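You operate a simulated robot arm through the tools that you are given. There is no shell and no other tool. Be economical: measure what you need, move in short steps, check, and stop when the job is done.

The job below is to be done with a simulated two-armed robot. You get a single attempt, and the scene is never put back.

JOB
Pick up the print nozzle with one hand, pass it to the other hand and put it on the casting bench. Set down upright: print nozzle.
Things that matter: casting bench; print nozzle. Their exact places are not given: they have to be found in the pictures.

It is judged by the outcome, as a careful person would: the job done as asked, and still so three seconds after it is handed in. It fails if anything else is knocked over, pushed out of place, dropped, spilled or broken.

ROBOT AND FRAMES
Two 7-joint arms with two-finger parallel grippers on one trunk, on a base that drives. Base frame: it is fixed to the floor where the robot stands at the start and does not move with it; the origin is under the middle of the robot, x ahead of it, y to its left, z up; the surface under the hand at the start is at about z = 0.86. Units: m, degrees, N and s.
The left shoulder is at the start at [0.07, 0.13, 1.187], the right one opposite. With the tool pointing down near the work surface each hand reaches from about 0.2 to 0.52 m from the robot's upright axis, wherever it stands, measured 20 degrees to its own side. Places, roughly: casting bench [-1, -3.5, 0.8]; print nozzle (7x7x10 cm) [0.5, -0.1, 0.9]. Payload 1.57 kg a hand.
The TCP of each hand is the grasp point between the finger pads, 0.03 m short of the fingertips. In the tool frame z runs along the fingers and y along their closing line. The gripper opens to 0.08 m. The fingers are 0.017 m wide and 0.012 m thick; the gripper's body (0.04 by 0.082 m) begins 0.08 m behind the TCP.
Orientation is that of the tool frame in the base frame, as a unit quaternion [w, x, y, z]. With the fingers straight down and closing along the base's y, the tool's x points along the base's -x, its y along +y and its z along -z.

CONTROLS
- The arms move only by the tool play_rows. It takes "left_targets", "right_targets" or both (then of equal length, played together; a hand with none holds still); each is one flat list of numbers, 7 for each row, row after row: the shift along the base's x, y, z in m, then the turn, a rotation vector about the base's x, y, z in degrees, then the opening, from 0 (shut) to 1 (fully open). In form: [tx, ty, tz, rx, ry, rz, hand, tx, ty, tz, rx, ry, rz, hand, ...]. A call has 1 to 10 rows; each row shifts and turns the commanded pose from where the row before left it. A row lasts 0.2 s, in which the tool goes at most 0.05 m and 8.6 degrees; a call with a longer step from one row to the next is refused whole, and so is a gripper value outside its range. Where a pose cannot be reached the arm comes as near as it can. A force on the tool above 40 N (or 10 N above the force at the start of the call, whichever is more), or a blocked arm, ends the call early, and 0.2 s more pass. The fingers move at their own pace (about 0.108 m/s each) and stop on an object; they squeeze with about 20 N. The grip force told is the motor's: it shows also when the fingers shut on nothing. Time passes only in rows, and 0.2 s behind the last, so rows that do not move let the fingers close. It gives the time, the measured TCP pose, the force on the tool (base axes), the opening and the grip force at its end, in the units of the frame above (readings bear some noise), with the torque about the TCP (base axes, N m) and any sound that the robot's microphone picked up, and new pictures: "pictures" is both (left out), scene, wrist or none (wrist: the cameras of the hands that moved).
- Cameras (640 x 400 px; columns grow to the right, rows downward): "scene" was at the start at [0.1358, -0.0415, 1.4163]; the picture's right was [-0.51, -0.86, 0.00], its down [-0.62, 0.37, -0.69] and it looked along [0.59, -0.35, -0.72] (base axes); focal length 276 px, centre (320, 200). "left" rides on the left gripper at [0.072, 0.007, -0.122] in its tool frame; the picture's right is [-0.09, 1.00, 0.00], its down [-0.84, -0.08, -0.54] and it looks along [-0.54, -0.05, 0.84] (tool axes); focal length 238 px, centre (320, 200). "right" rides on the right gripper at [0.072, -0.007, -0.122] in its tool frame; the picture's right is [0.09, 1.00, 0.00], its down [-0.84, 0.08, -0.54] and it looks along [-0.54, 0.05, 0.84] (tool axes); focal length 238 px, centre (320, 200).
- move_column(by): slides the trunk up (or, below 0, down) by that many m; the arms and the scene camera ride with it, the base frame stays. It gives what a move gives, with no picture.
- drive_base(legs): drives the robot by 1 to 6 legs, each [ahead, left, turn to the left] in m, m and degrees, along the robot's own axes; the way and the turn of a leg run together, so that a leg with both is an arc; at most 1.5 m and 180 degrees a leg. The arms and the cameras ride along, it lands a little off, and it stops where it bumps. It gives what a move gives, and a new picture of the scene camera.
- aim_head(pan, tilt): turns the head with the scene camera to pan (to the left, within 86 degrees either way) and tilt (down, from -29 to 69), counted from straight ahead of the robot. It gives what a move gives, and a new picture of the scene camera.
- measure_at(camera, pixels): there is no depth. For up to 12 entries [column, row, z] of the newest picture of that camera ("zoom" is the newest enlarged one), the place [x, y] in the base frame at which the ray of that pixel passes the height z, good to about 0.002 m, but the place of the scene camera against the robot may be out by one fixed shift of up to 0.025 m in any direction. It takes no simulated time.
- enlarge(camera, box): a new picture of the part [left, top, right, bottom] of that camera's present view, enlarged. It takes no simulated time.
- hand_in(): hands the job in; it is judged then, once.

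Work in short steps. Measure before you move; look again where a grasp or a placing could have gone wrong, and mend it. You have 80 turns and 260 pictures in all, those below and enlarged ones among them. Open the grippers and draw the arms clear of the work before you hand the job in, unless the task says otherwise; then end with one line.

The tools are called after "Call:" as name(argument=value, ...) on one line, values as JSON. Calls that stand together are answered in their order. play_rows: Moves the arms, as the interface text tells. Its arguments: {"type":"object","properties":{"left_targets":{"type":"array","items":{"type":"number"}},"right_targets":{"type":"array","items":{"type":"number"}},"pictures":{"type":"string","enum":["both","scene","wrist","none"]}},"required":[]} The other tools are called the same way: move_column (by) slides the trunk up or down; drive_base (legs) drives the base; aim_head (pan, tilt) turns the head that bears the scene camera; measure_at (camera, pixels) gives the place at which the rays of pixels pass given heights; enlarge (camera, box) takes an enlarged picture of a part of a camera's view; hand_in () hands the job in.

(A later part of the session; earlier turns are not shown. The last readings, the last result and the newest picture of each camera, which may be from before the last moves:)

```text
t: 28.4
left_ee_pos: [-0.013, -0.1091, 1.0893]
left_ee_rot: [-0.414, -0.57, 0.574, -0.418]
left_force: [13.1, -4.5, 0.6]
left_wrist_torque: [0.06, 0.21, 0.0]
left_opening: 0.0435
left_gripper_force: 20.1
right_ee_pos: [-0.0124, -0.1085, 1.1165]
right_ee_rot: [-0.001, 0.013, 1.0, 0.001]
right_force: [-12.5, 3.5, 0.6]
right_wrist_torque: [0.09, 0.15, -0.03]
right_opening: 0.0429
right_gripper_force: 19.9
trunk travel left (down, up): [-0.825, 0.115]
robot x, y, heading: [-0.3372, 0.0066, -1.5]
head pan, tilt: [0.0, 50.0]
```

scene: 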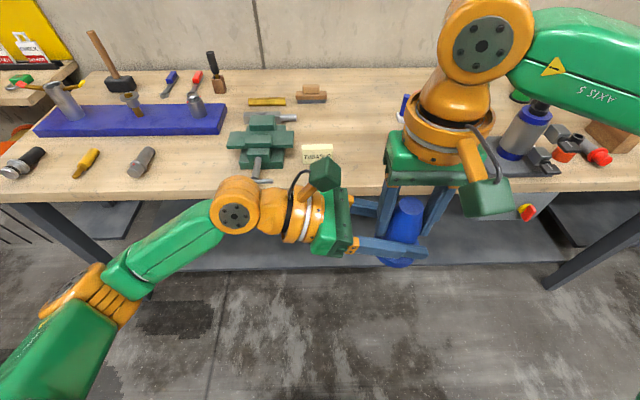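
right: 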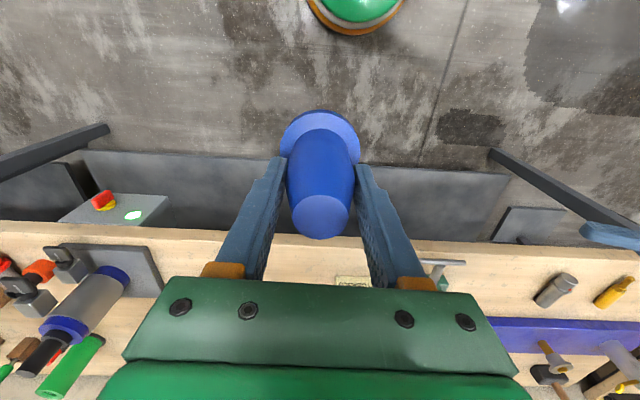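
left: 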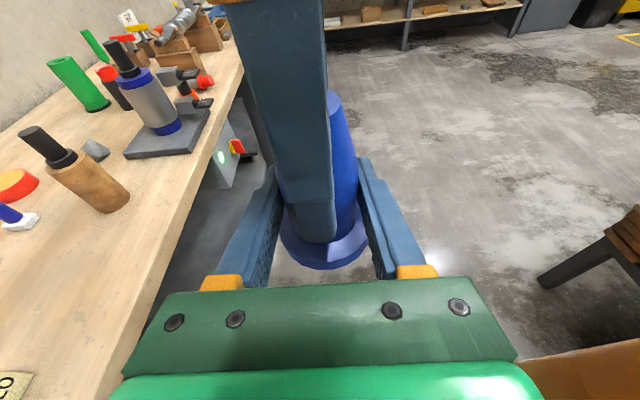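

Both hands hold (left 0.0435 m, 20 N) with a ~13 N side load. I nudge the left hand +x 2 mm to relieve it.

Call:
play_rows(left_targets=[0.001, 0, 0, 0, 0, 0, 0, 0, 0, 0, 0, 0, 0, 0], pictures="none")

```text
t: 29.0
left_ee_pos: [-0.0136, -0.1094, 1.0881]
left_ee_rot: [-0.414, -0.57, 0.575, -0.417]
left_force: [15.3, -1.8, 2.1]
left_wrist_torque: [-0.01, 0.16, 0.06]
left_opening: 0.0434
left_gripper_force: 20.0
right_ee_pos: [-0.0121, -0.11, 1.1167]
right_ee_rot: [0.0, 0.014, 1.0, 0.001]
right_force: [-14.9, 1.4, -2.9]
right_wrist_torque: [0.07, 0.29, -0.05]
right_opening: 0.0431
right_gripper_force: 20.4
trunk travel left (down, up): [-0.825, 0.115]
robot x, y, heading: [-0.3409, 0.0051, -1.3]
head pan, tilt: [0.0, 50.0]
```

Call:
play_rows(left_targets=[-0.003, 0, 0, 0, 0, 0, 0, 0, 0, 0, 0, 0, 0, 0], pictures="none")

```text
t: 29.6
left_ee_pos: [-0.0166, -0.1096, 1.0879]
left_ee_rot: [-0.414, -0.57, 0.575, -0.417]
left_force: [14.4, 0.6, 0.1]
left_wrist_torque: [-0.03, 0.11, 0.06]
left_opening: 0.0432
left_gripper_force: 19.6
right_ee_pos: [-0.0124, -0.1091, 1.1163]
right_ee_rot: [0.0, 0.013, 1.0, 0.001]
right_force: [-15.4, 0.5, -1.5]
right_wrist_torque: [0.01, 0.32, -0.01]
right_opening: 0.043
right_gripper_force: 19.9
trunk travel left (down, up): [-0.825, 0.115]
robot x, y, heading: [-0.3423, 0.0063, -1.5]
head pan, tilt: [0.0, 50.0]
```

Call:
play_rows(left_targets=[0.003, 0, 0, 0, 0, 0, 0, 0, 0, 0, 0, 0, 0, 0], pictures="none")

```text
t: 30.2
left_ee_pos: [-0.0148, -0.1095, 1.0884]
left_ee_rot: [-0.415, -0.569, 0.576, -0.416]
left_force: [-14.9, 10.9, 2.5]
left_wrist_torque: [-0.1, -0.07, -0.09]
left_opening: 0.0433
left_gripper_force: 20.0
right_ee_pos: [-0.0124, -0.11, 1.1161]
right_ee_rot: [0.002, 0.015, 1.0, 0.0]
right_force: [13.7, -11.7, -4.0]
right_wrist_torque: [-0.23, -0.37, 0.13]
right_opening: 0.0431
right_gripper_force: 20.0
trunk travel left (down, up): [-0.825, 0.115]
robot x, y, heading: [-0.3374, 0.0067, -1.5]
head pan, tilt: [0.0, 50.0]
```

The load merely swings with friction, so it is small in displacement. I open the right hand now, slowly, keeping it still.

Call:
play_rows(left_targets=[-0.001, 0, 0, 0, 0, 0, 0, 0, 0, 0, 0, 0, 0, 0, 0, 0, 0, 0, 0, 0, 0, 0, 0, 0, 0, 0, 0, 0], right_targets=[0, 0, 0, 0, 0, 0, 0, 0, 0, 0, 0, 0, 0, 0.6, 0, 0, 0, 0, 0, 0, 0.9, 0, 0, 0, 0, 0, 0, 1])

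```text
t: 31.2
left_ee_pos: [-0.0151, -0.1099, 1.0881]
left_ee_rot: [-0.414, -0.57, 0.574, -0.417]
left_force: [1.1, -0.1, -0.3]
left_wrist_torque: [-0.04, 0.0, 0.03]
left_opening: 0.043
left_gripper_force: 20.0
right_ee_pos: [-0.0131, -0.108, 1.1178]
right_ee_rot: [0.0, 0.013, 1.0, 0.0]
right_force: [0.1, 1.0, -0.1]
right_wrist_torque: [-0.01, 0.0, 0.06]
right_opening: 0.0798
right_gripper_force: 0.0
trunk travel left (down, up): [-0.825, 0.115]
robot x, y, heading: [-0.3388, 0.0067, -1.3]
head pan, tilt: [0.0, 50.0]
```

scene: 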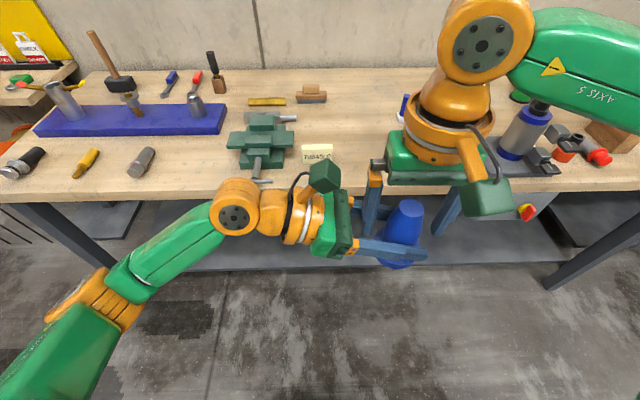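
right: 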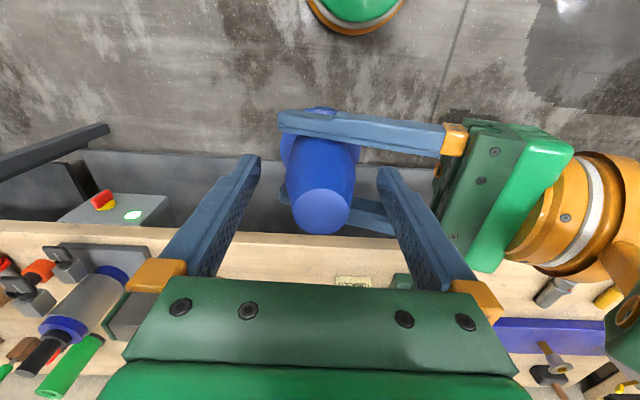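
left: 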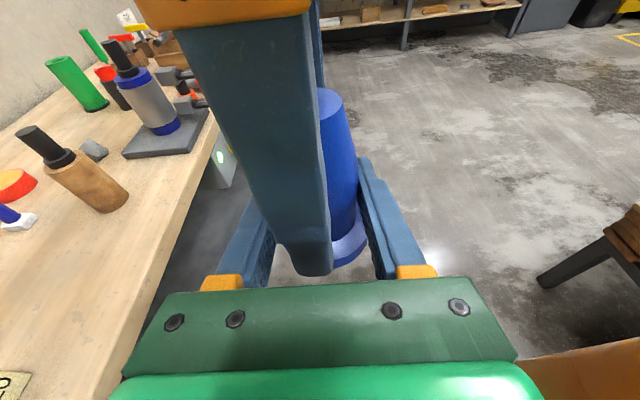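

Left hand alone holds the nozzle. I lower the left hand straight down out from between the right fingers while raising the right slightly.

Call:
play_rows(left_targets=[0, 0, -0.03, 0, 0, 0, 0, 0, 0, -0.03, 0, 0, 0, 0, 0, 0, -0.03, 0, 0, 0, 0, 0, 0, -0.03, 0, 0, 0, 0, 0, 0, 0, 0, 0, 0, 0])

```text
t: 32.4
left_ee_pos: [-0.0161, -0.1103, 0.9695]
left_ee_rot: [-0.414, -0.57, 0.575, -0.417]
left_force: [-0.2, -0.4, -0.2]
left_wrist_torque: [0.02, 0.02, 0.0]
left_opening: 0.0432
left_gripper_force: 20.1
right_ee_pos: [-0.0119, -0.1099, 1.1164]
right_ee_rot: [-0.001, 0.013, 1.0, 0.001]
right_force: [-0.1, 0.8, 0.0]
right_wrist_torque: [-0.05, 0.01, 0.0]
right_opening: 0.0799
right_gripper_force: 0.1
trunk travel left (down, up): [-0.825, 0.115]
robot x, y, heading: [-0.3403, 0.0074, -1.3]
head pan, tilt: [0.0, 50.0]
```

scene: 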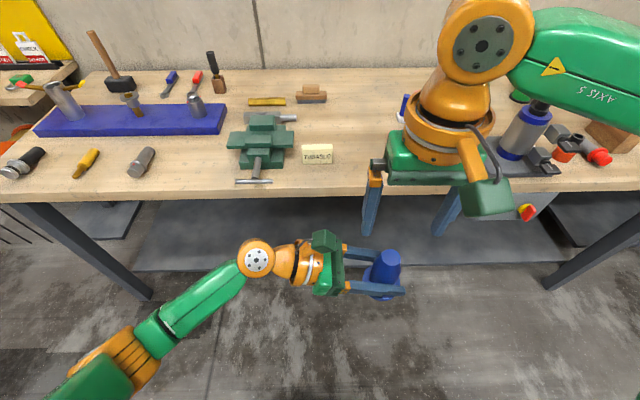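
left: 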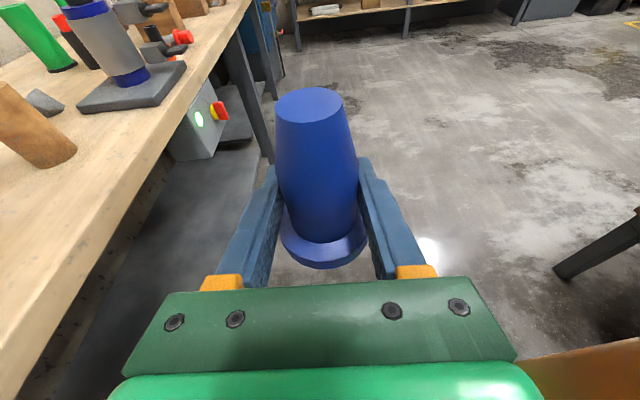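

Handover succeeded. I draw the right arm aside and yaw the left tool about 50° so it points more forward for placing.

Call:
play_rows(left_targets=[0, 0, 0, 0, 0, 0, 0, 0, 0, 0, 0, 0, 0, 0, 0, 0, 0, 0, 0, 0, 0, 0, 0.01, 0, 0, 0, 8.5, 0, 0, 0.01, 0, 0, 0, 8.5, 0, 0, 0.01, 0, 0, 0, 8.5, 0, 0, 0.01, 0, 0, 0, 8.5, 0, 0, 0.01, 0, 0, 0, 8.5, 0, 0, 0.01, 0, 0, 0, 8.5, 0], right_targets=[0, -0.04, 0.01, 0, 0, 0, 1, 0, -0.04, 0.01, 0, 0, 0, 1, 0, -0.04, 0.01, 0, 0, 0, 1, -0.02, -0.04, 0, 0, 0, 0, 1, -0.02, -0.02, 0, 0, 0, 0, 1, -0.02, 0, 0, 0, 0, 0, 1, 0, 0, 0, 0, 0, 0, 1, 0, 0, 0, 0, 0, 0, 1, 0, 0, 0, 0, 0, 0, 1])

```text
t: 34.4
left_ee_pos: [-0.0149, -0.0473, 0.9671]
left_ee_rot: [0.187, 0.761, -0.276, 0.557]
left_force: [-0.3, -0.2, 0.3]
left_wrist_torque: [-0.01, 0.01, -0.02]
left_opening: 0.043
left_gripper_force: 20.0
right_ee_pos: [-0.0763, -0.2911, 1.1482]
right_ee_rot: [-0.001, 0.013, 1.0, 0.001]
right_force: [0.1, 0.1, 0.8]
right_wrist_torque: [0.0, -0.01, 0.0]
right_opening: 0.08
right_gripper_force: 0.1
trunk travel left (down, up): [-0.825, 0.115]
robot x, y, heading: [-0.3354, 0.0059, -1.5]
head pan, tilt: [0.0, 50.0]
```

scene: 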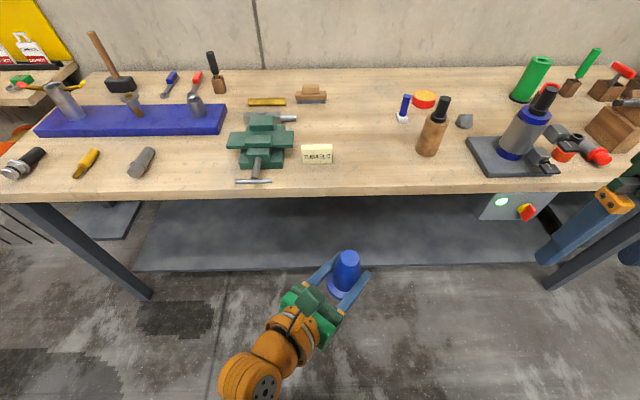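
right: 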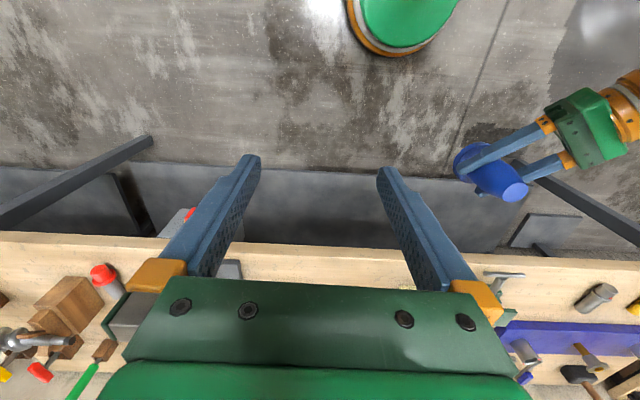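
left: 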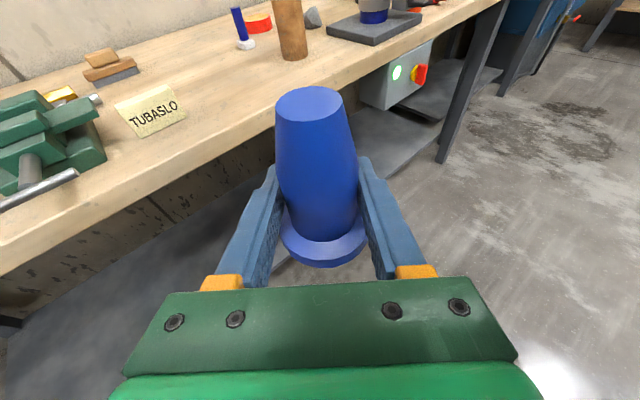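

The left hand holds the nozzle securely. Before driving I look right and downward for obstacles.

Call:
aim_head(pan=-86, tilt=40)

Call:
enlarge(camera="left", box=[400, 0, 640, 150])

```text
t: 36.0
left_ee_pos: [-0.0159, -0.0484, 0.9653]
left_ee_rot: [0.192, 0.762, -0.276, 0.553]
left_force: [-0.1, 0.0, -0.5]
left_wrist_torque: [-0.02, -0.03, 0.01]
left_opening: 0.0432
left_gripper_force: 20.0
right_ee_pos: [-0.0756, -0.289, 1.1488]
right_ee_rot: [0.0, 0.013, 1.0, 0.0]
right_force: [0.2, 0.1, 0.8]
right_wrist_torque: [0.01, -0.02, 0.03]
right_opening: 0.0797
right_gripper_force: 0.0
trunk travel left (down, up): [-0.825, 0.115]
robot x, y, heading: [-0.3396, 0.0041, -1.4]
head pan, tilt: [-85.9, 40.0]
```

scene: 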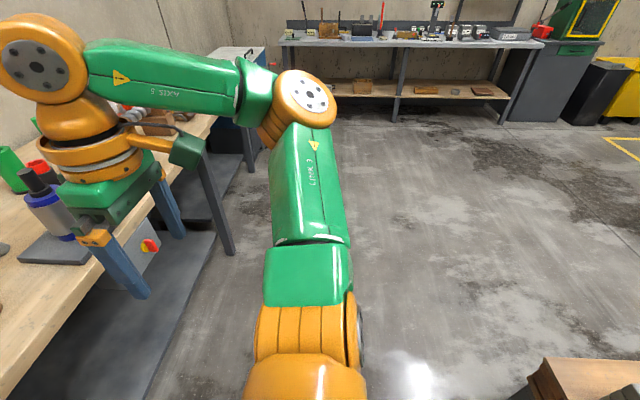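

```text
2.67 times, centred on (520, 75) of left
```

zoom: 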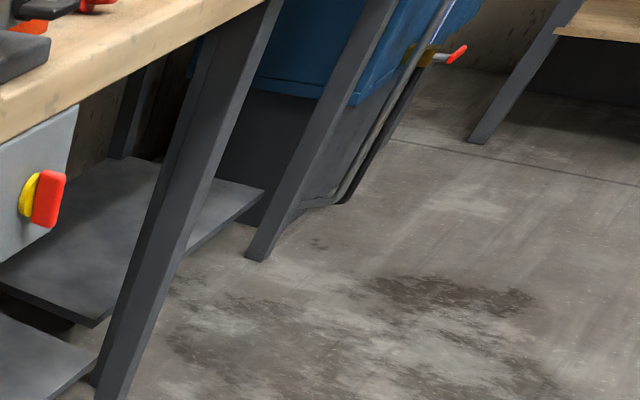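

Call:
measure_at(camera="scene", pixels=[[540, 365, 0.8], [540, 365, 0.4], [640, 358, 0.8], [640, 358, 0.4], [235, 255, 0]])

```text
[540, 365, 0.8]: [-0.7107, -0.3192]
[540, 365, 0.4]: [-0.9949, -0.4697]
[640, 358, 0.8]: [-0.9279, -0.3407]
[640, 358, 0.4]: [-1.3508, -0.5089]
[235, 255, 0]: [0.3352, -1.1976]
```

There is some furniture close behind-right (x<-0.7, y>-0.34), but the lane to the right is open. I strafe right along the lane.

Call:
drive_base(legs=[[0.03, -0.7, 0], [0.02, -0.6, 0]])

```text
t: 42.8
left_ee_pos: [0.0019, -1.3387, 0.9664]
left_ee_rot: [0.192, 0.762, -0.276, 0.553]
left_force: [0.1, -0.5, 0.8]
left_wrist_torque: [-0.02, -0.02, 0.0]
left_opening: 0.0431
left_gripper_force: 19.8
right_ee_pos: [-0.0572, -1.5806, 1.1492]
right_ee_rot: [-0.001, 0.011, 1.0, -0.001]
right_force: [-1.9, -0.5, 0.1]
right_wrist_torque: [-0.07, 0.02, 0.04]
right_opening: 0.0801
right_gripper_force: 0.2
trunk travel left (down, up): [-0.825, 0.115]
robot x, y, heading: [-0.3222, -1.2904, -1.3]
head pan, tilt: [-85.9, 40.0]
```

scene: 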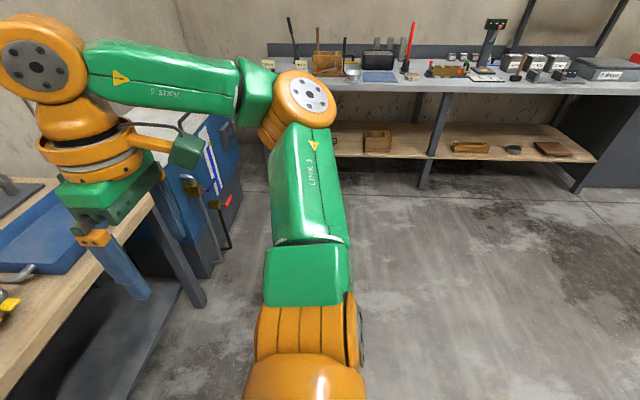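

The lane was clear. I inspect the bench top to pick a free spot.

Call:
enlarge(camera="scene", box=[270, 10, 640, 110])

Call:
measure_at(camera="scene", pixels=[[330, 90, 0.8], [500, 92, 0.8], [380, 82, 0.8], [450, 78, 0.8], [430, 185, 0], [575, 190, 0]])

```text
1.73 times, centred on (455, 60) of scene
```

zoom: 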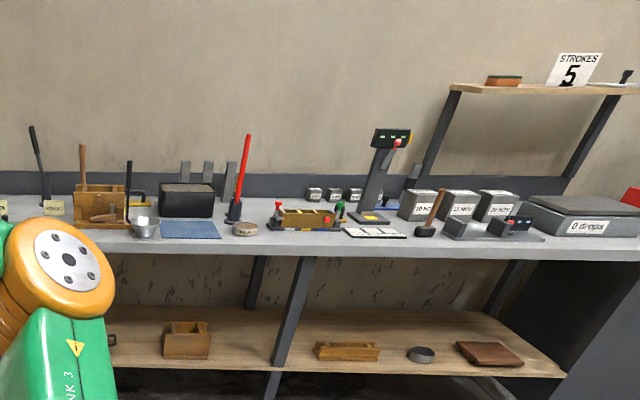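

```text
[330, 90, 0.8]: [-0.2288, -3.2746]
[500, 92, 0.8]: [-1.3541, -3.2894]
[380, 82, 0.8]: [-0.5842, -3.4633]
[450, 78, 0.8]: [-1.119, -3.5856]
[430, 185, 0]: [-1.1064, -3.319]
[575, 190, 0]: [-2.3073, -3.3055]
```

Front strip looks free near x≈-0.9. I back up to that x, turn right 90°, and look at the bench.

Call:
drive_base(legs=[[-0.6, 0, 0], [0, 0, -88.5]])

Call:
aim_head(pan=0, tilt=35)

```text
t: 50.0
left_ee_pos: [-0.9649, -1.5988, 0.9663]
left_ee_rot: [-0.521, -0.358, 0.728, -0.266]
left_force: [-0.6, -0.2, 0.0]
left_wrist_torque: [-0.03, -0.01, -0.03]
left_opening: 0.0433
left_gripper_force: 19.8
right_ee_pos: [-1.2075, -1.549, 1.147]
right_ee_rot: [0.0, 0.701, 0.713, 0.0]
right_force: [-0.2, 0.5, 0.7]
right_wrist_torque: [0.01, 0.0, 0.01]
right_opening: 0.0798
right_gripper_force: 0.1
trunk travel left (down, up): [-0.825, 0.115]
robot x, y, heading: [-0.9242, -1.2737, -89.1]
head pan, tilt: [-85.9, 40.0]
```

scene: 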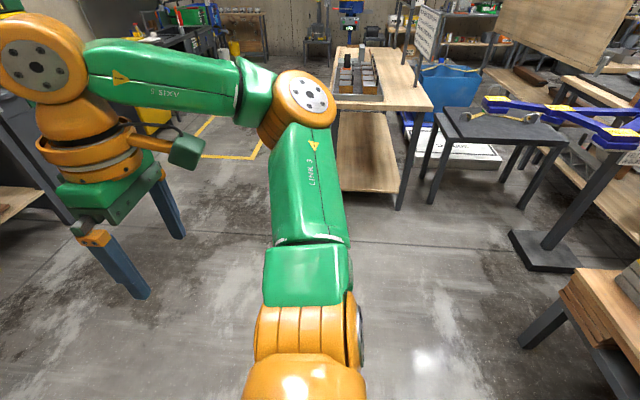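

```text
t: 51.5
left_ee_pos: [-0.9641, -1.5993, 0.9651]
left_ee_rot: [-0.52, -0.358, 0.728, -0.267]
left_force: [0.4, 0.3, 0.4]
left_wrist_torque: [-0.01, -0.02, -0.02]
left_opening: 0.0432
left_gripper_force: 19.2
right_ee_pos: [-1.2083, -1.5491, 1.1491]
right_ee_rot: [-0.001, 0.701, 0.713, 0.0]
right_force: [0.0, -0.6, 0.0]
right_wrist_torque: [-0.02, -0.02, -0.06]
right_opening: 0.08
right_gripper_force: 0.2
trunk travel left (down, up): [-0.825, 0.115]
robot x, y, heading: [-0.92, -1.2722, -89.2]
head pan, tilt: [0.0, 35.0]
```

scene: 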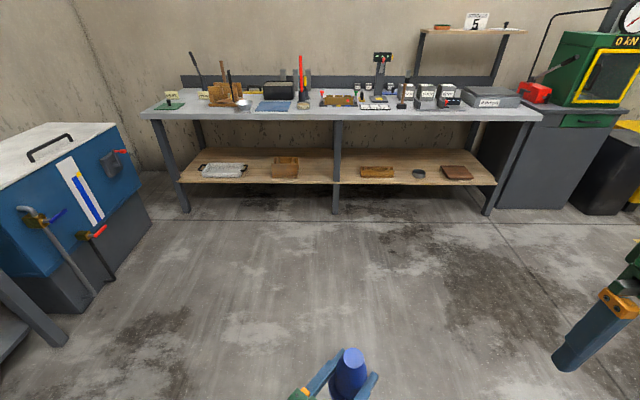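

Path to the bench is clear. I drive ahead 1.1 m and look down on the bench.

Call:
drive_base(legs=[[1.1, 0, -0.8]])

```text
t: 57.0
left_ee_pos: [-0.9746, -2.6585, 0.9657]
left_ee_rot: [-0.525, -0.346, 0.734, -0.258]
left_force: [0.6, 0.4, -0.3]
left_wrist_torque: [0.01, 0.01, -0.03]
left_opening: 0.0434
left_gripper_force: 20.2
right_ee_pos: [-1.2191, -2.6012, 1.1493]
right_ee_rot: [-0.001, 0.714, 0.701, 0.0]
right_force: [-0.4, -0.2, 0.5]
right_wrist_torque: [0.02, -0.01, -0.03]
right_opening: 0.0802
right_gripper_force: 0.1
trunk travel left (down, up): [-0.825, 0.115]
robot x, y, heading: [-0.9244, -2.3343, -91.3]
head pan, tilt: [0.0, 35.0]
```

scene: 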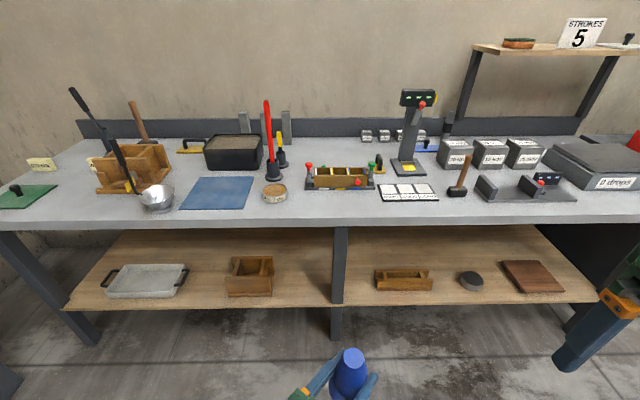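

The strip between the tin (275,190) and the cards (408,192) is free, near column 330, rows 195–220. I measure it.

Call:
measure_at(camera="scene", pixels=[[335, 222, 0.8], [335, 190, 0.8], [290, 198, 0.8], [378, 198, 0.8], [335, 206, 0.8], [250, 224, 0.8], [335, 340, 0], [450, 223, 0.8]])

Call:
enlarge(camera="scene", box=[240, 150, 450, 250])

```text
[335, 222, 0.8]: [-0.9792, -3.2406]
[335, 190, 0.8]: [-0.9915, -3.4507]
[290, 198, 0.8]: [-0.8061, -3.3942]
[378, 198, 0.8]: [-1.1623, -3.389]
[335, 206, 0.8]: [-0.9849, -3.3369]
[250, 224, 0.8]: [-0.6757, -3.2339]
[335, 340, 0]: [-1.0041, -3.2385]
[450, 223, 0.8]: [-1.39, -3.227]
```

```text
3.05 times, centred on (345, 200) of scene
```

zoom: 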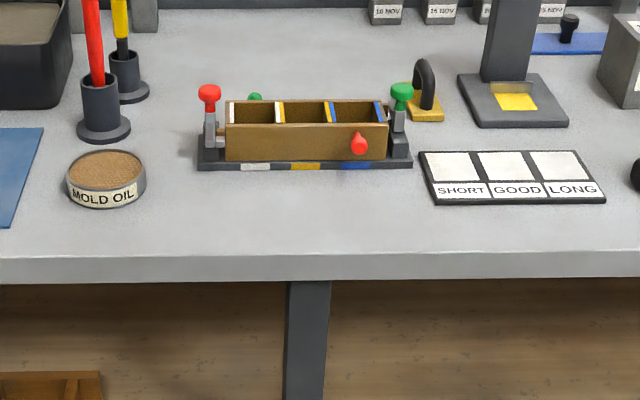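

Free area: between box front (y≈-3.43) and bench edge (y≈-3.24), x from -0.83 to -1.13. I drive 0.42 m closer with the nozzle still well above, then look steeply down.

Call:
drive_base(legs=[[0.42, 0, 0]])

Call:
aim_head(pan=10, tilt=58)

Call:
play_rows(left_targets=[0, 0, 0, 0, 0, 0, 0], pictures="wrist")

```text
t: 59.6
left_ee_pos: [-0.9867, -3.0816, 0.965]
left_ee_rot: [-0.526, -0.343, 0.734, -0.257]
left_force: [0.0, 0.4, 0.9]
left_wrist_torque: [0.0, -0.01, -0.02]
left_opening: 0.0428
left_gripper_force: 20.4
right_ee_pos: [-1.2267, -3.0209, 1.1487]
right_ee_rot: [0.0, 0.714, 0.7, -0.001]
right_force: [-0.7, -0.6, 0.4]
right_wrist_torque: [-0.02, 0.01, 0.02]
right_opening: 0.0799
right_gripper_force: 0.1
trunk travel left (down, up): [-0.825, 0.115]
robot x, y, heading: [-0.9378, -2.7583, -91.5]
head pan, tilt: [0.0, 35.0]
```

scene: 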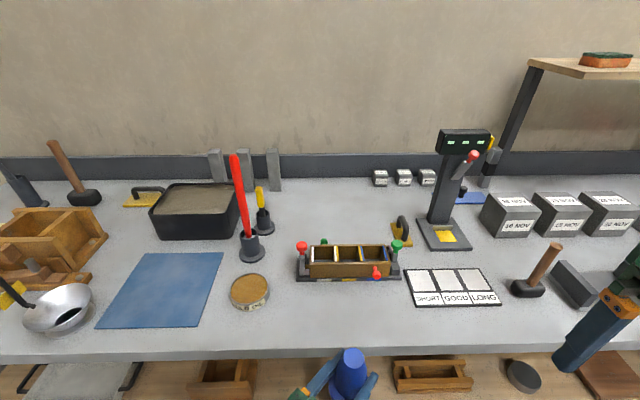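

```text
t: 60.5
left_ee_pos: [-0.9852, -3.0805, 0.9654]
left_ee_rot: [-0.525, -0.343, 0.735, -0.256]
left_force: [0.7, -0.1, 0.7]
left_wrist_torque: [0.0, -0.01, 0.02]
left_opening: 0.043
left_gripper_force: 19.8
right_ee_pos: [-1.2271, -3.0215, 1.1489]
right_ee_rot: [0.0, 0.714, 0.7, -0.001]
right_force: [-0.1, 0.8, -0.3]
right_wrist_torque: [-0.02, 0.05, -0.01]
right_opening: 0.08
right_gripper_force: 0.1
trunk travel left (down, up): [-0.825, 0.115]
robot x, y, heading: [-0.9336, -2.7596, -91.2]
head pan, tilt: [10.0, 58.0]
```

scene: 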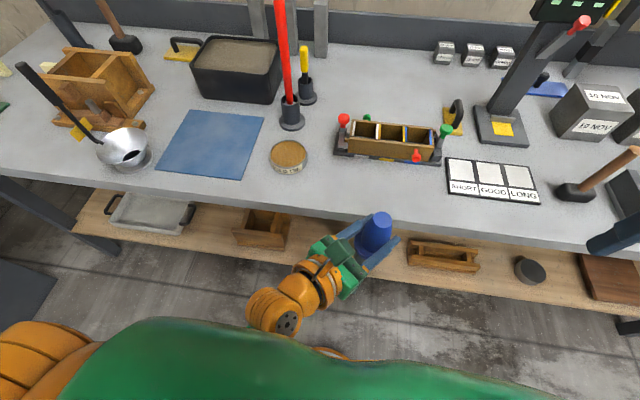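

```text
t: 60.9
left_ee_pos: [-0.987, -3.0812, 0.9644]
left_ee_rot: [-0.526, -0.343, 0.735, -0.257]
left_force: [-0.5, 0.5, 0.1]
left_wrist_torque: [-0.01, 0.02, 0.03]
left_opening: 0.0433
left_gripper_force: 20.8
right_ee_pos: [-1.2271, -3.0216, 1.1486]
right_ee_rot: [0.0, 0.715, 0.699, -0.001]
right_force: [1.0, -0.4, -0.9]
right_wrist_torque: [0.02, -0.03, -0.03]
right_opening: 0.0799
right_gripper_force: 0.1
trunk travel left (down, up): [-0.825, 0.115]
robot x, y, heading: [-0.9329, -2.7595, -91.3]
head pan, tilt: [10.0, 58.0]
```

left: 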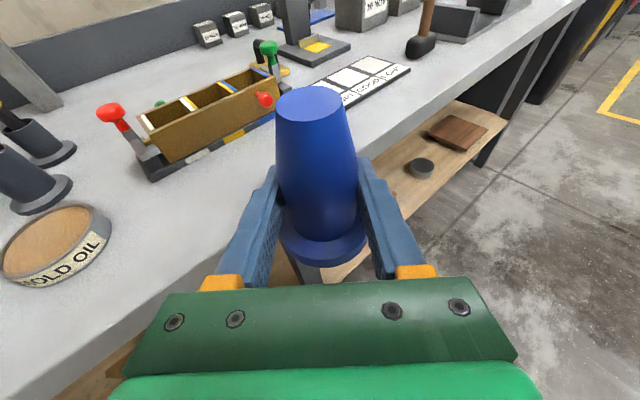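

I use the left wrist camera to locate the bench's top edge and nearby objects precisely.

Call:
enlarge(camera="left", box=[0, 0, 640, 400])

Call:
measure_at(camera="left", pixels=[[380, 150, 0.8], [110, 335, 0.8], [155, 178, 0.8], [262, 120, 0.8], [40, 286, 0.8], [110, 230, 0.8], [344, 106, 0.8], [410, 70, 0.8], [400, 140, 0.8], [150, 305, 0.8]])

Call:
measure_at(camera="scene", pixels=[[290, 205, 0.8], [420, 226, 0.8], [335, 155, 0.8], [440, 165, 0.8], [300, 170, 0.8], [447, 195, 0.8]])

```text
1.00 times, centred on (320, 200) of left (not enlarged: the box is as wide or as high as the picture)
```

zoom: 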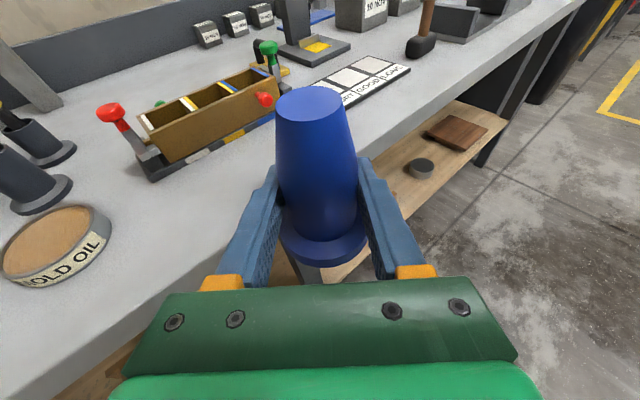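

```text
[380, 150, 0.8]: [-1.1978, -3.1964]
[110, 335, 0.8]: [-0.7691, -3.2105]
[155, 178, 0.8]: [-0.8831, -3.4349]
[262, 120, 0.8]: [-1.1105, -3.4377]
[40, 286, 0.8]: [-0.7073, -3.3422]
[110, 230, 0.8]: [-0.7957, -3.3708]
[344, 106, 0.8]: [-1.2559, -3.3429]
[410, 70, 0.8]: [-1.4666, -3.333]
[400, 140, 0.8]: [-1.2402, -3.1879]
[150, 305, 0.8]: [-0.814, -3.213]
```

```text
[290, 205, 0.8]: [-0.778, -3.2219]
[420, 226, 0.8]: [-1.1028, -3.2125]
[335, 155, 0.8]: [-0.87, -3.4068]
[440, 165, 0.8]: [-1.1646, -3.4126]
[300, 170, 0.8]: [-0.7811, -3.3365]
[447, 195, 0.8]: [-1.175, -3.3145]
```

Edge at y≈-3.22, box front at y≈-3.43, tin at x>-0.80, card at x<-1.17. Target is (-0.985, -3.32). I drive 0.15 m closer, gently.

Call:
drive_base(legs=[[0.15, 0, 1]])

```text
t: 62.2
left_ee_pos: [-0.9823, -3.2265, 0.9659]
left_ee_rot: [-0.524, -0.35, 0.731, -0.262]
left_force: [-1.0, 0.5, -0.2]
left_wrist_torque: [0.02, 0.0, 0.01]
left_opening: 0.0432
left_gripper_force: 19.8
right_ee_pos: [-1.2244, -3.1713, 1.1501]
right_ee_rot: [0.001, 0.708, 0.706, -0.001]
right_force: [-0.1, 0.2, -0.4]
right_wrist_torque: [-0.02, -0.01, -0.01]
right_opening: 0.0802
right_gripper_force: 0.1
trunk travel left (down, up): [-0.825, 0.115]
robot x, y, heading: [-0.9378, -2.9033, -90.1]
head pan, tilt: [10.0, 58.0]
```

scene: 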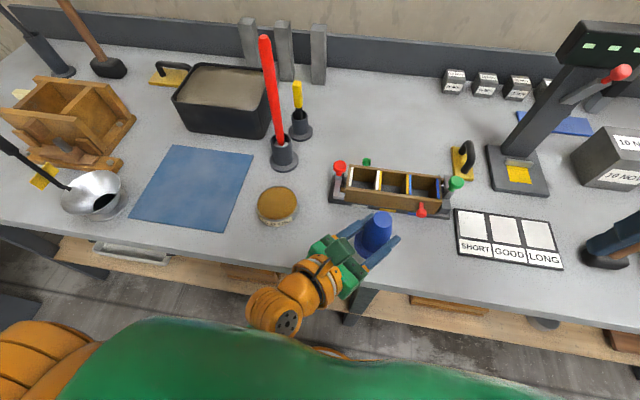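

No bump. I extend the left hand 9.5 cm toward the bench, still high, and check.

Call:
play_rows(left_targets=[0, -0.03, 0, 0, 0, 0, 0, 0, -0.03, 0, 0, 0, 0, 0, 0, -0.03, 0, 0, 0, 0, 0, 0, -0.005, 0, 0, 0, 0, 0])

```text
t: 63.0
left_ee_pos: [-0.9544, -3.287, 0.9231]
left_ee_rot: [-0.462, -0.314, 0.783, -0.273]
left_force: [0.5, -0.2, 0.3]
left_wrist_torque: [0.0, 0.0, -0.06]
left_opening: 0.0433
left_gripper_force: 20.0
right_ee_pos: [-1.226, -3.1751, 1.1481]
right_ee_rot: [-0.001, 0.708, 0.706, -0.001]
right_force: [0.1, -0.1, 0.2]
right_wrist_torque: [-0.02, 0.01, 0.0]
right_opening: 0.08
right_gripper_force: 0.1
trunk travel left (down, up): [-0.825, 0.115]
robot x, y, heading: [-0.9334, -2.9066, -90.3]
head pan, tilt: [10.0, 58.0]
stopped in row 3 (left hand): the arm was blocked; the commanded pose is now the measured one
```

scene: 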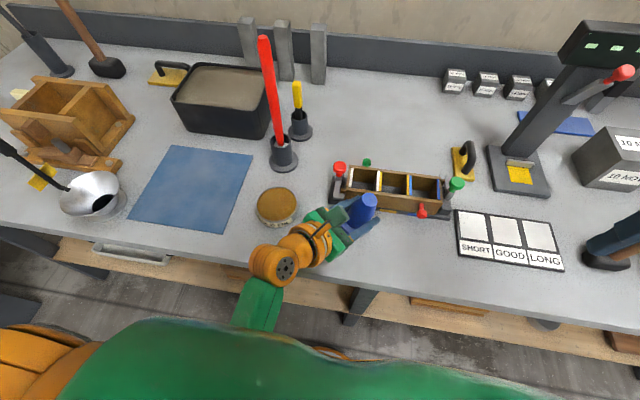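
left: 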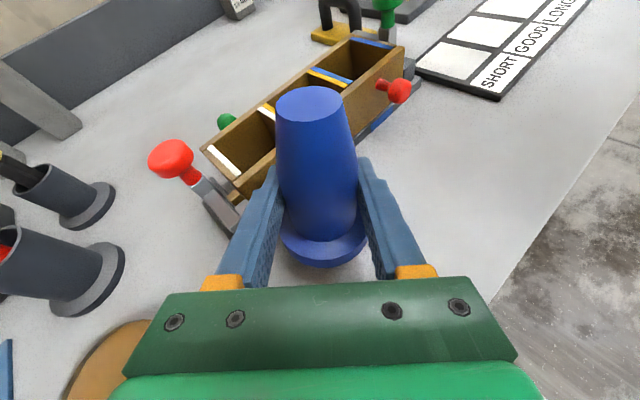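

The arm was blocked: the low elbow/forearm (green link at (260,305)) pressed on the bench edge. The nozzle is still firmly held. I retract the way I came and restore the tool's attitude.

Call:
play_rows(left_targets=[-0.005, 0.03, 0.01, 0, 0, 0, 0, -0.01, 0.03, 0.015, -0.5, 4.93, 1.29, 0, -0.01, 0.01, 0.02, -0.45, 4.93, 1.29, 0, 0, 0, 0, 0, 0, 0, 0])

```text
t: 63.7
left_ee_pos: [-0.9622, -3.2075, 0.9299]
left_ee_rot: [-0.466, -0.274, 0.796, -0.272]
left_force: [-0.5, -0.4, -0.3]
left_wrist_torque: [-0.01, -0.01, -0.02]
left_opening: 0.043
left_gripper_force: 19.7
right_ee_pos: [-1.2247, -3.1718, 1.1491]
right_ee_rot: [-0.001, 0.708, 0.706, -0.001]
right_force: [-0.1, 0.1, -0.2]
right_wrist_torque: [0.02, 0.04, 0.03]
right_opening: 0.0801
right_gripper_force: 0.2
trunk travel left (down, up): [-0.825, 0.115]
robot x, y, heading: [-0.9326, -2.9039, -90.3]
head pan, tilt: [10.0, 58.0]
stopped in row 3 (left hand): the arm was blocked; the commanded pose is now the measured one
```

scene: 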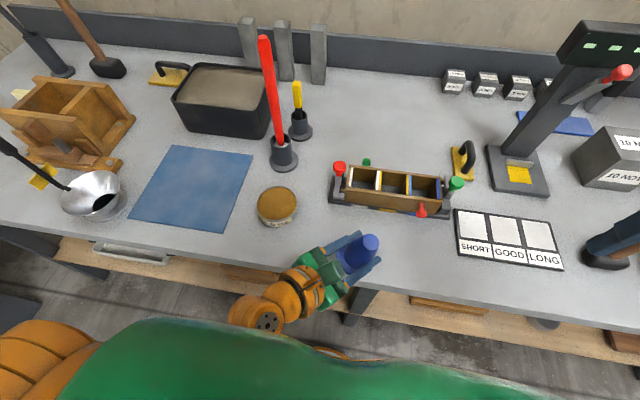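
left: 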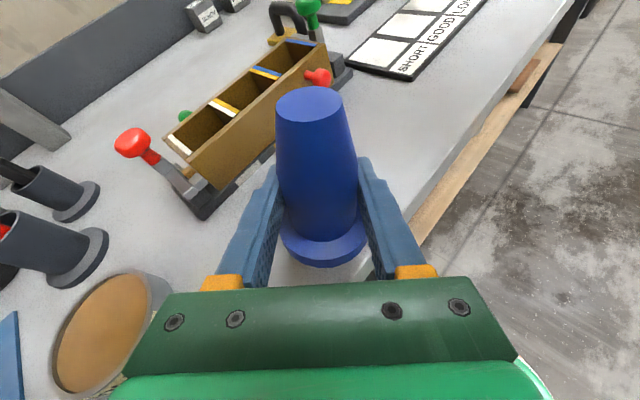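

The elbow seems caught below the bench rim. I drive the base straight back, which slides the arm out the way it came.

Call:
drive_base(legs=[[-0.3, 0, 0]])

Call:
aim_head(pan=40, tilt=60)

```text
t: 65.7
left_ee_pos: [-0.9608, -2.9142, 0.9303]
left_ee_rot: [-0.467, -0.272, 0.797, -0.27]
left_force: [0.3, 0.1, -0.7]
left_wrist_torque: [0.01, -0.01, -0.01]
left_opening: 0.0433
left_gripper_force: 19.9
right_ee_pos: [-1.2251, -2.8784, 1.148]
right_ee_rot: [-0.001, 0.712, 0.702, 0.001]
right_force: [0.0, -0.1, -0.2]
right_wrist_torque: [0.03, 0.0, 0.02]
right_opening: 0.08
right_gripper_force: 0.0
trunk travel left (down, up): [-0.825, 0.115]
robot x, y, heading: [-0.9345, -2.6058, -90.9]
head pan, tilt: [10.0, 58.0]
```

scene: 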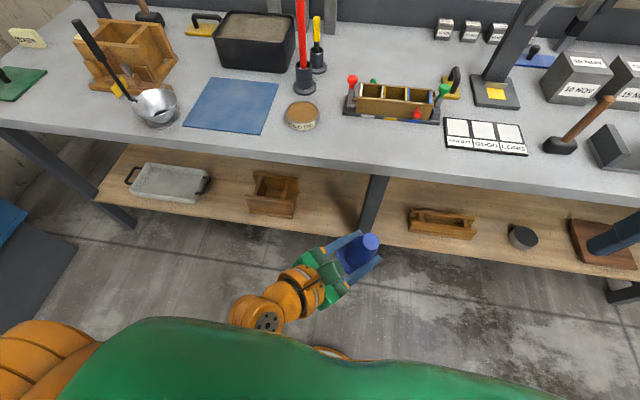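

```text
t: 66.7
left_ee_pos: [-0.9625, -2.9131, 0.9303]
left_ee_rot: [-0.467, -0.27, 0.797, -0.27]
left_force: [0.4, -0.1, 0.6]
left_wrist_torque: [-0.02, -0.01, 0.01]
left_opening: 0.0433
left_gripper_force: 19.9
right_ee_pos: [-1.2259, -2.8751, 1.1492]
right_ee_rot: [0.0, 0.712, 0.702, 0.0]
right_force: [-0.6, -0.6, -0.3]
right_wrist_torque: [0.02, 0.01, -0.05]
right_opening: 0.0801
right_gripper_force: 0.1
trunk travel left (down, up): [-0.825, 0.115]
robot x, y, heading: [-0.9359, -2.6075, -90.9]
head pan, tilt: [40.0, 60.0]
```

scene: 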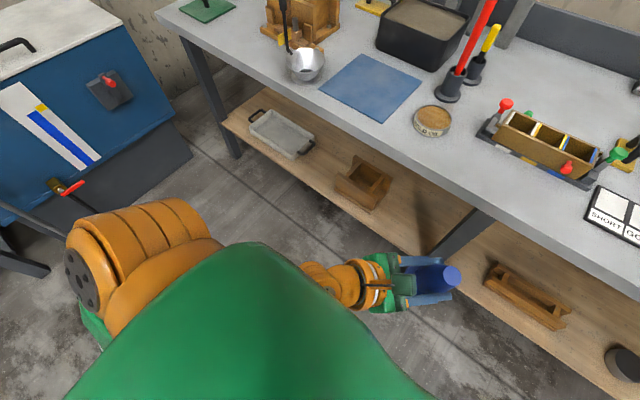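

Bench items are undisturbed. In free space here I restore the left tool's attitude and raise it a bit.

Call:
play_rows(left_targets=[0, 0, 0.02, 0.58, 5.72, 3.55, 0, 0, 0, 0.02, 0.58, 5.72, 3.55, 0, 0, 0, 0, 0, 0, 0, 0])

```text
t: 67.4
left_ee_pos: [-0.9582, -2.8984, 0.9491]
left_ee_rot: [-0.496, -0.294, 0.774, -0.263]
left_force: [0.0, 1.0, -0.3]
left_wrist_torque: [0.0, 0.01, -0.01]
left_opening: 0.0433
left_gripper_force: 20.0
right_ee_pos: [-1.2258, -2.8755, 1.1481]
right_ee_rot: [0.0, 0.712, 0.702, -0.001]
right_force: [-0.3, 0.0, -0.5]
right_wrist_torque: [-0.01, 0.01, 0.04]
right_opening: 0.0802
right_gripper_force: 0.0
trunk travel left (down, up): [-0.825, 0.115]
robot x, y, heading: [-0.9356, -2.6066, -90.9]
head pan, tilt: [40.0, 60.0]
stopped in row 3 (left hand): the arm was blocked; the commanded pose is now the measured one
```

scene: 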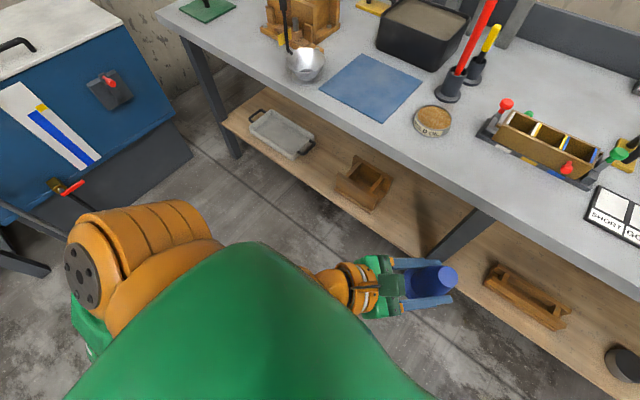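
left: 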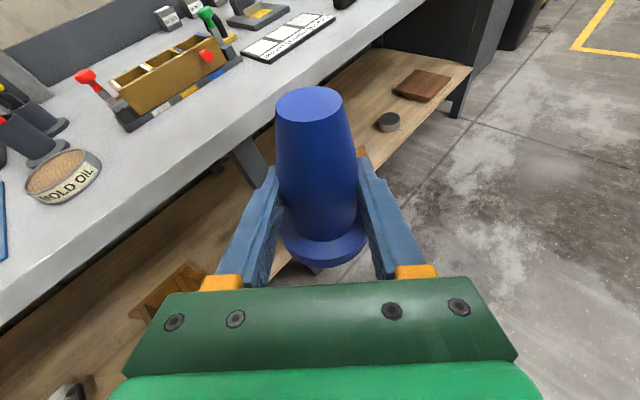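

It blocks even in free space, so the left arm is folding on itself. I undo part of the earlier yaw while moving the hand to the right, back toward the relaxed handover posture.

Call:
play_rows(left_targets=[-0.015, -0.01, 0, 0, 0, -8, 0, -0.015, -0.01, 0, 0, 0, -8, 0, -0.015, -0.01, 0, 0, 0, -8, 0, 0, 0, 0, 0, 0, 0, 0])

```text
t: 68.4
left_ee_pos: [-1.0008, -2.929, 0.9504]
left_ee_rot: [-0.541, -0.128, 0.817, -0.154]
left_force: [0.4, 0.4, 0.2]
left_wrist_torque: [0.0, 0.03, 0.0]
left_opening: 0.0431
left_gripper_force: 20.3
right_ee_pos: [-1.2251, -2.8758, 1.1482]
right_ee_rot: [0.0, 0.712, 0.702, 0.0]
right_force: [0.2, 0.3, 0.3]
right_wrist_torque: [0.03, 0.0, -0.03]
right_opening: 0.0801
right_gripper_force: 0.0
trunk travel left (down, up): [-0.825, 0.115]
robot x, y, heading: [-0.9328, -2.6059, -90.9]
head pan, tilt: [40.0, 60.0]
```

scene: 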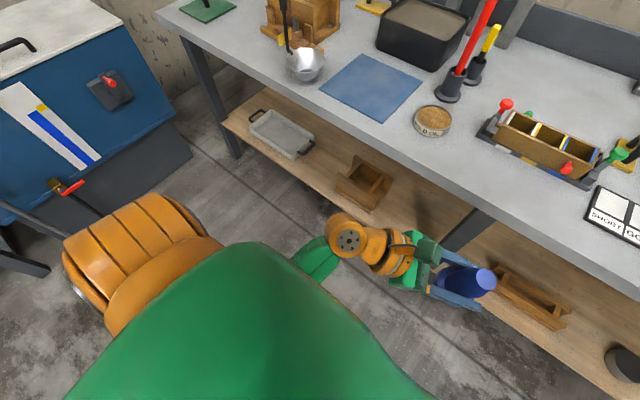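
left: 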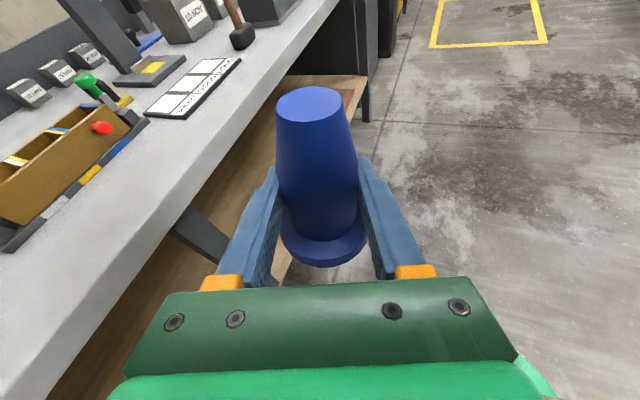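

Free again. The tool is rolled/pitched about 7° off; I apply the computed correction (4.2, 5.8, 2.2)° to make the nozzle upright.

Call:
play_rows(left_targets=[-0.01, 0, 0, 2.1, 2.9, 1.1, 0, -0.01, 0, 0, 2.05, 2.9, 1.13, 0, 0, 0, 0, 0, 0, 0, 0])

```text
t: 69.2
left_ee_pos: [-1.0221, -2.9299, 0.9498]
left_ee_rot: [-0.574, -0.171, 0.791, -0.128]
left_force: [-0.1, -0.2, 0.2]
left_wrist_torque: [-0.01, 0.0, -0.02]
left_opening: 0.0432
left_gripper_force: 20.3
right_ee_pos: [-1.2261, -2.8764, 1.1487]
right_ee_rot: [-0.001, 0.712, 0.702, 0.0]
right_force: [-0.4, -0.9, -0.1]
right_wrist_torque: [0.0, 0.01, 0.01]
right_opening: 0.0801
right_gripper_force: 0.1
trunk travel left (down, up): [-0.825, 0.115]
robot x, y, heading: [-0.9351, -2.606, -90.8]
head pan, tilt: [40.0, 60.0]
```

scene: 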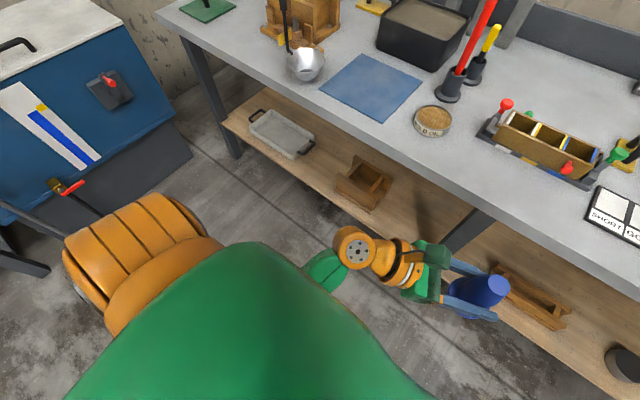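
left: 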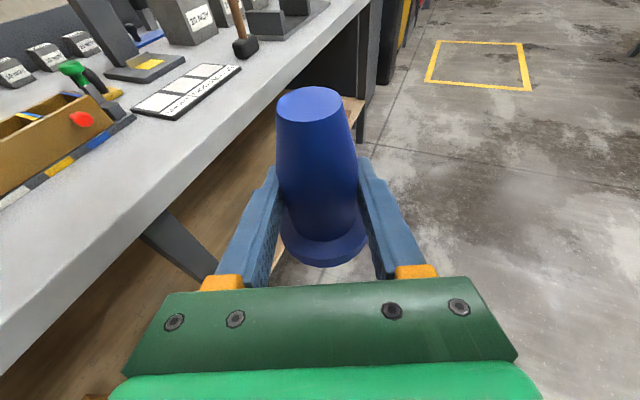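

Orientation is now exactly as intended and unblocked. I test in free space whether the hand can extend ahead 8 cm in this posture.

Call:
play_rows(left_targets=[-0.005, -0.02, 0, 0, 0, 0, 0, -0.005, -0.02, 0, 0, 0, 0, 0, 0, -0.02, 0, 0, 0, 0, 0, 0, -0.02, 0, 0, 0, 0, 0, 0, 0, 0, 0, 0, 0, 0])

```text
t: 70.4
left_ee_pos: [-1.0278, -3.0083, 0.9415]
left_ee_rot: [-0.565, -0.172, 0.797, -0.126]
left_force: [0.5, 0.3, 1.0]
left_wrist_torque: [0.0, -0.01, -0.01]
left_opening: 0.0431
left_gripper_force: 20.0
right_ee_pos: [-1.2241, -2.8754, 1.1497]
right_ee_rot: [-0.001, 0.712, 0.702, 0.001]
right_force: [0.0, -0.7, 1.1]
right_wrist_torque: [-0.02, 0.01, -0.02]
right_opening: 0.0799
right_gripper_force: 0.0
trunk travel left (down, up): [-0.825, 0.115]
robot x, y, heading: [-0.9362, -2.6087, -90.8]
head pan, tilt: [40.0, 60.0]
```

scene: 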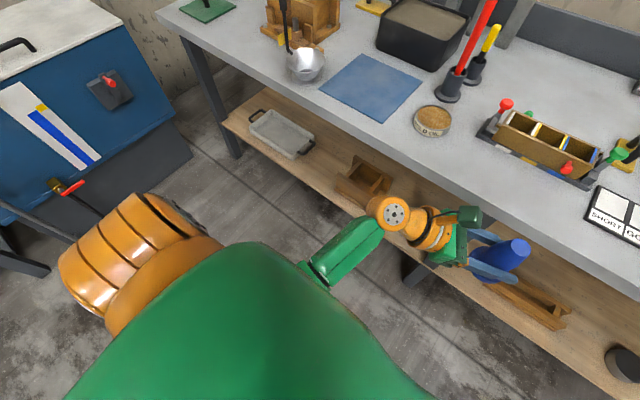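
left: 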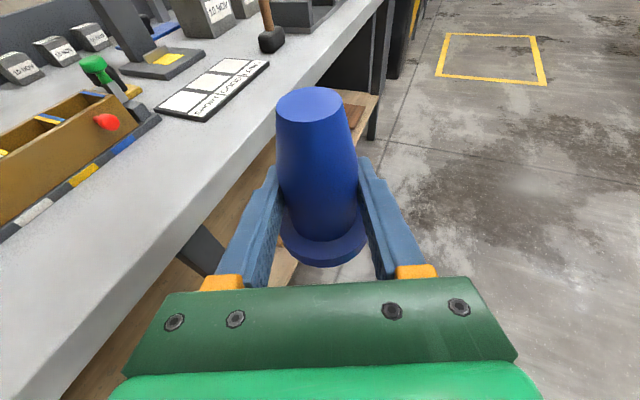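

It extends; the forearm passes close under the upper arm, so the hand should sit lower relative to the shoulder. I lower the hand 4 cm with a 1.2° correction, then raise the trunk to compensate.

Call:
play_rows(left_targets=[0, 0, -0.02, -0.25, 0.6, 0, 0, 0, 0, -0.02, -0.25, 0.56, 0, 0, 0, 0, 0, 0, 0, 0, 0], pictures="none")

Call:
move_column(by=0.06)

```text
t: 71.2
left_ee_pos: [-1.031, -3.0093, 0.9058]
left_ee_rot: [-0.579, -0.169, 0.787, -0.13]
left_force: [-0.7, -0.2, 0.6]
left_wrist_torque: [-0.03, 0.0, -0.01]
left_opening: 0.0432
left_gripper_force: 20.3
right_ee_pos: [-1.2254, -2.8747, 1.1484]
right_ee_rot: [0.0, 0.711, 0.703, 0.0]
right_force: [0.1, -0.8, 0.1]
right_wrist_torque: [-0.01, 0.01, 0.02]
right_opening: 0.0801
right_gripper_force: 0.1
trunk travel left (down, up): [-0.825, 0.115]
robot x, y, heading: [-0.934, -2.6085, -90.9]
head pan, tilt: [40.0, 60.0]
```

```text
t: 72.2
left_ee_pos: [-1.0308, -3.0111, 0.9679]
left_ee_rot: [-0.579, -0.169, 0.787, -0.131]
left_force: [0.8, -1.0, -1.5]
left_wrist_torque: [-0.01, -0.02, 0.01]
left_opening: 0.0434
left_gripper_force: 20.2
right_ee_pos: [-1.2248, -2.8762, 1.2081]
right_ee_rot: [0.0, 0.713, 0.702, 0.0]
right_force: [0.0, -0.1, -0.7]
right_wrist_torque: [0.0, 0.02, 0.01]
right_opening: 0.0802
right_gripper_force: 0.2
trunk travel left (down, up): [-0.885, 0.055]
robot x, y, heading: [-0.9337, -2.6065, -91.0]
head pan, tilt: [40.0, 60.0]
```

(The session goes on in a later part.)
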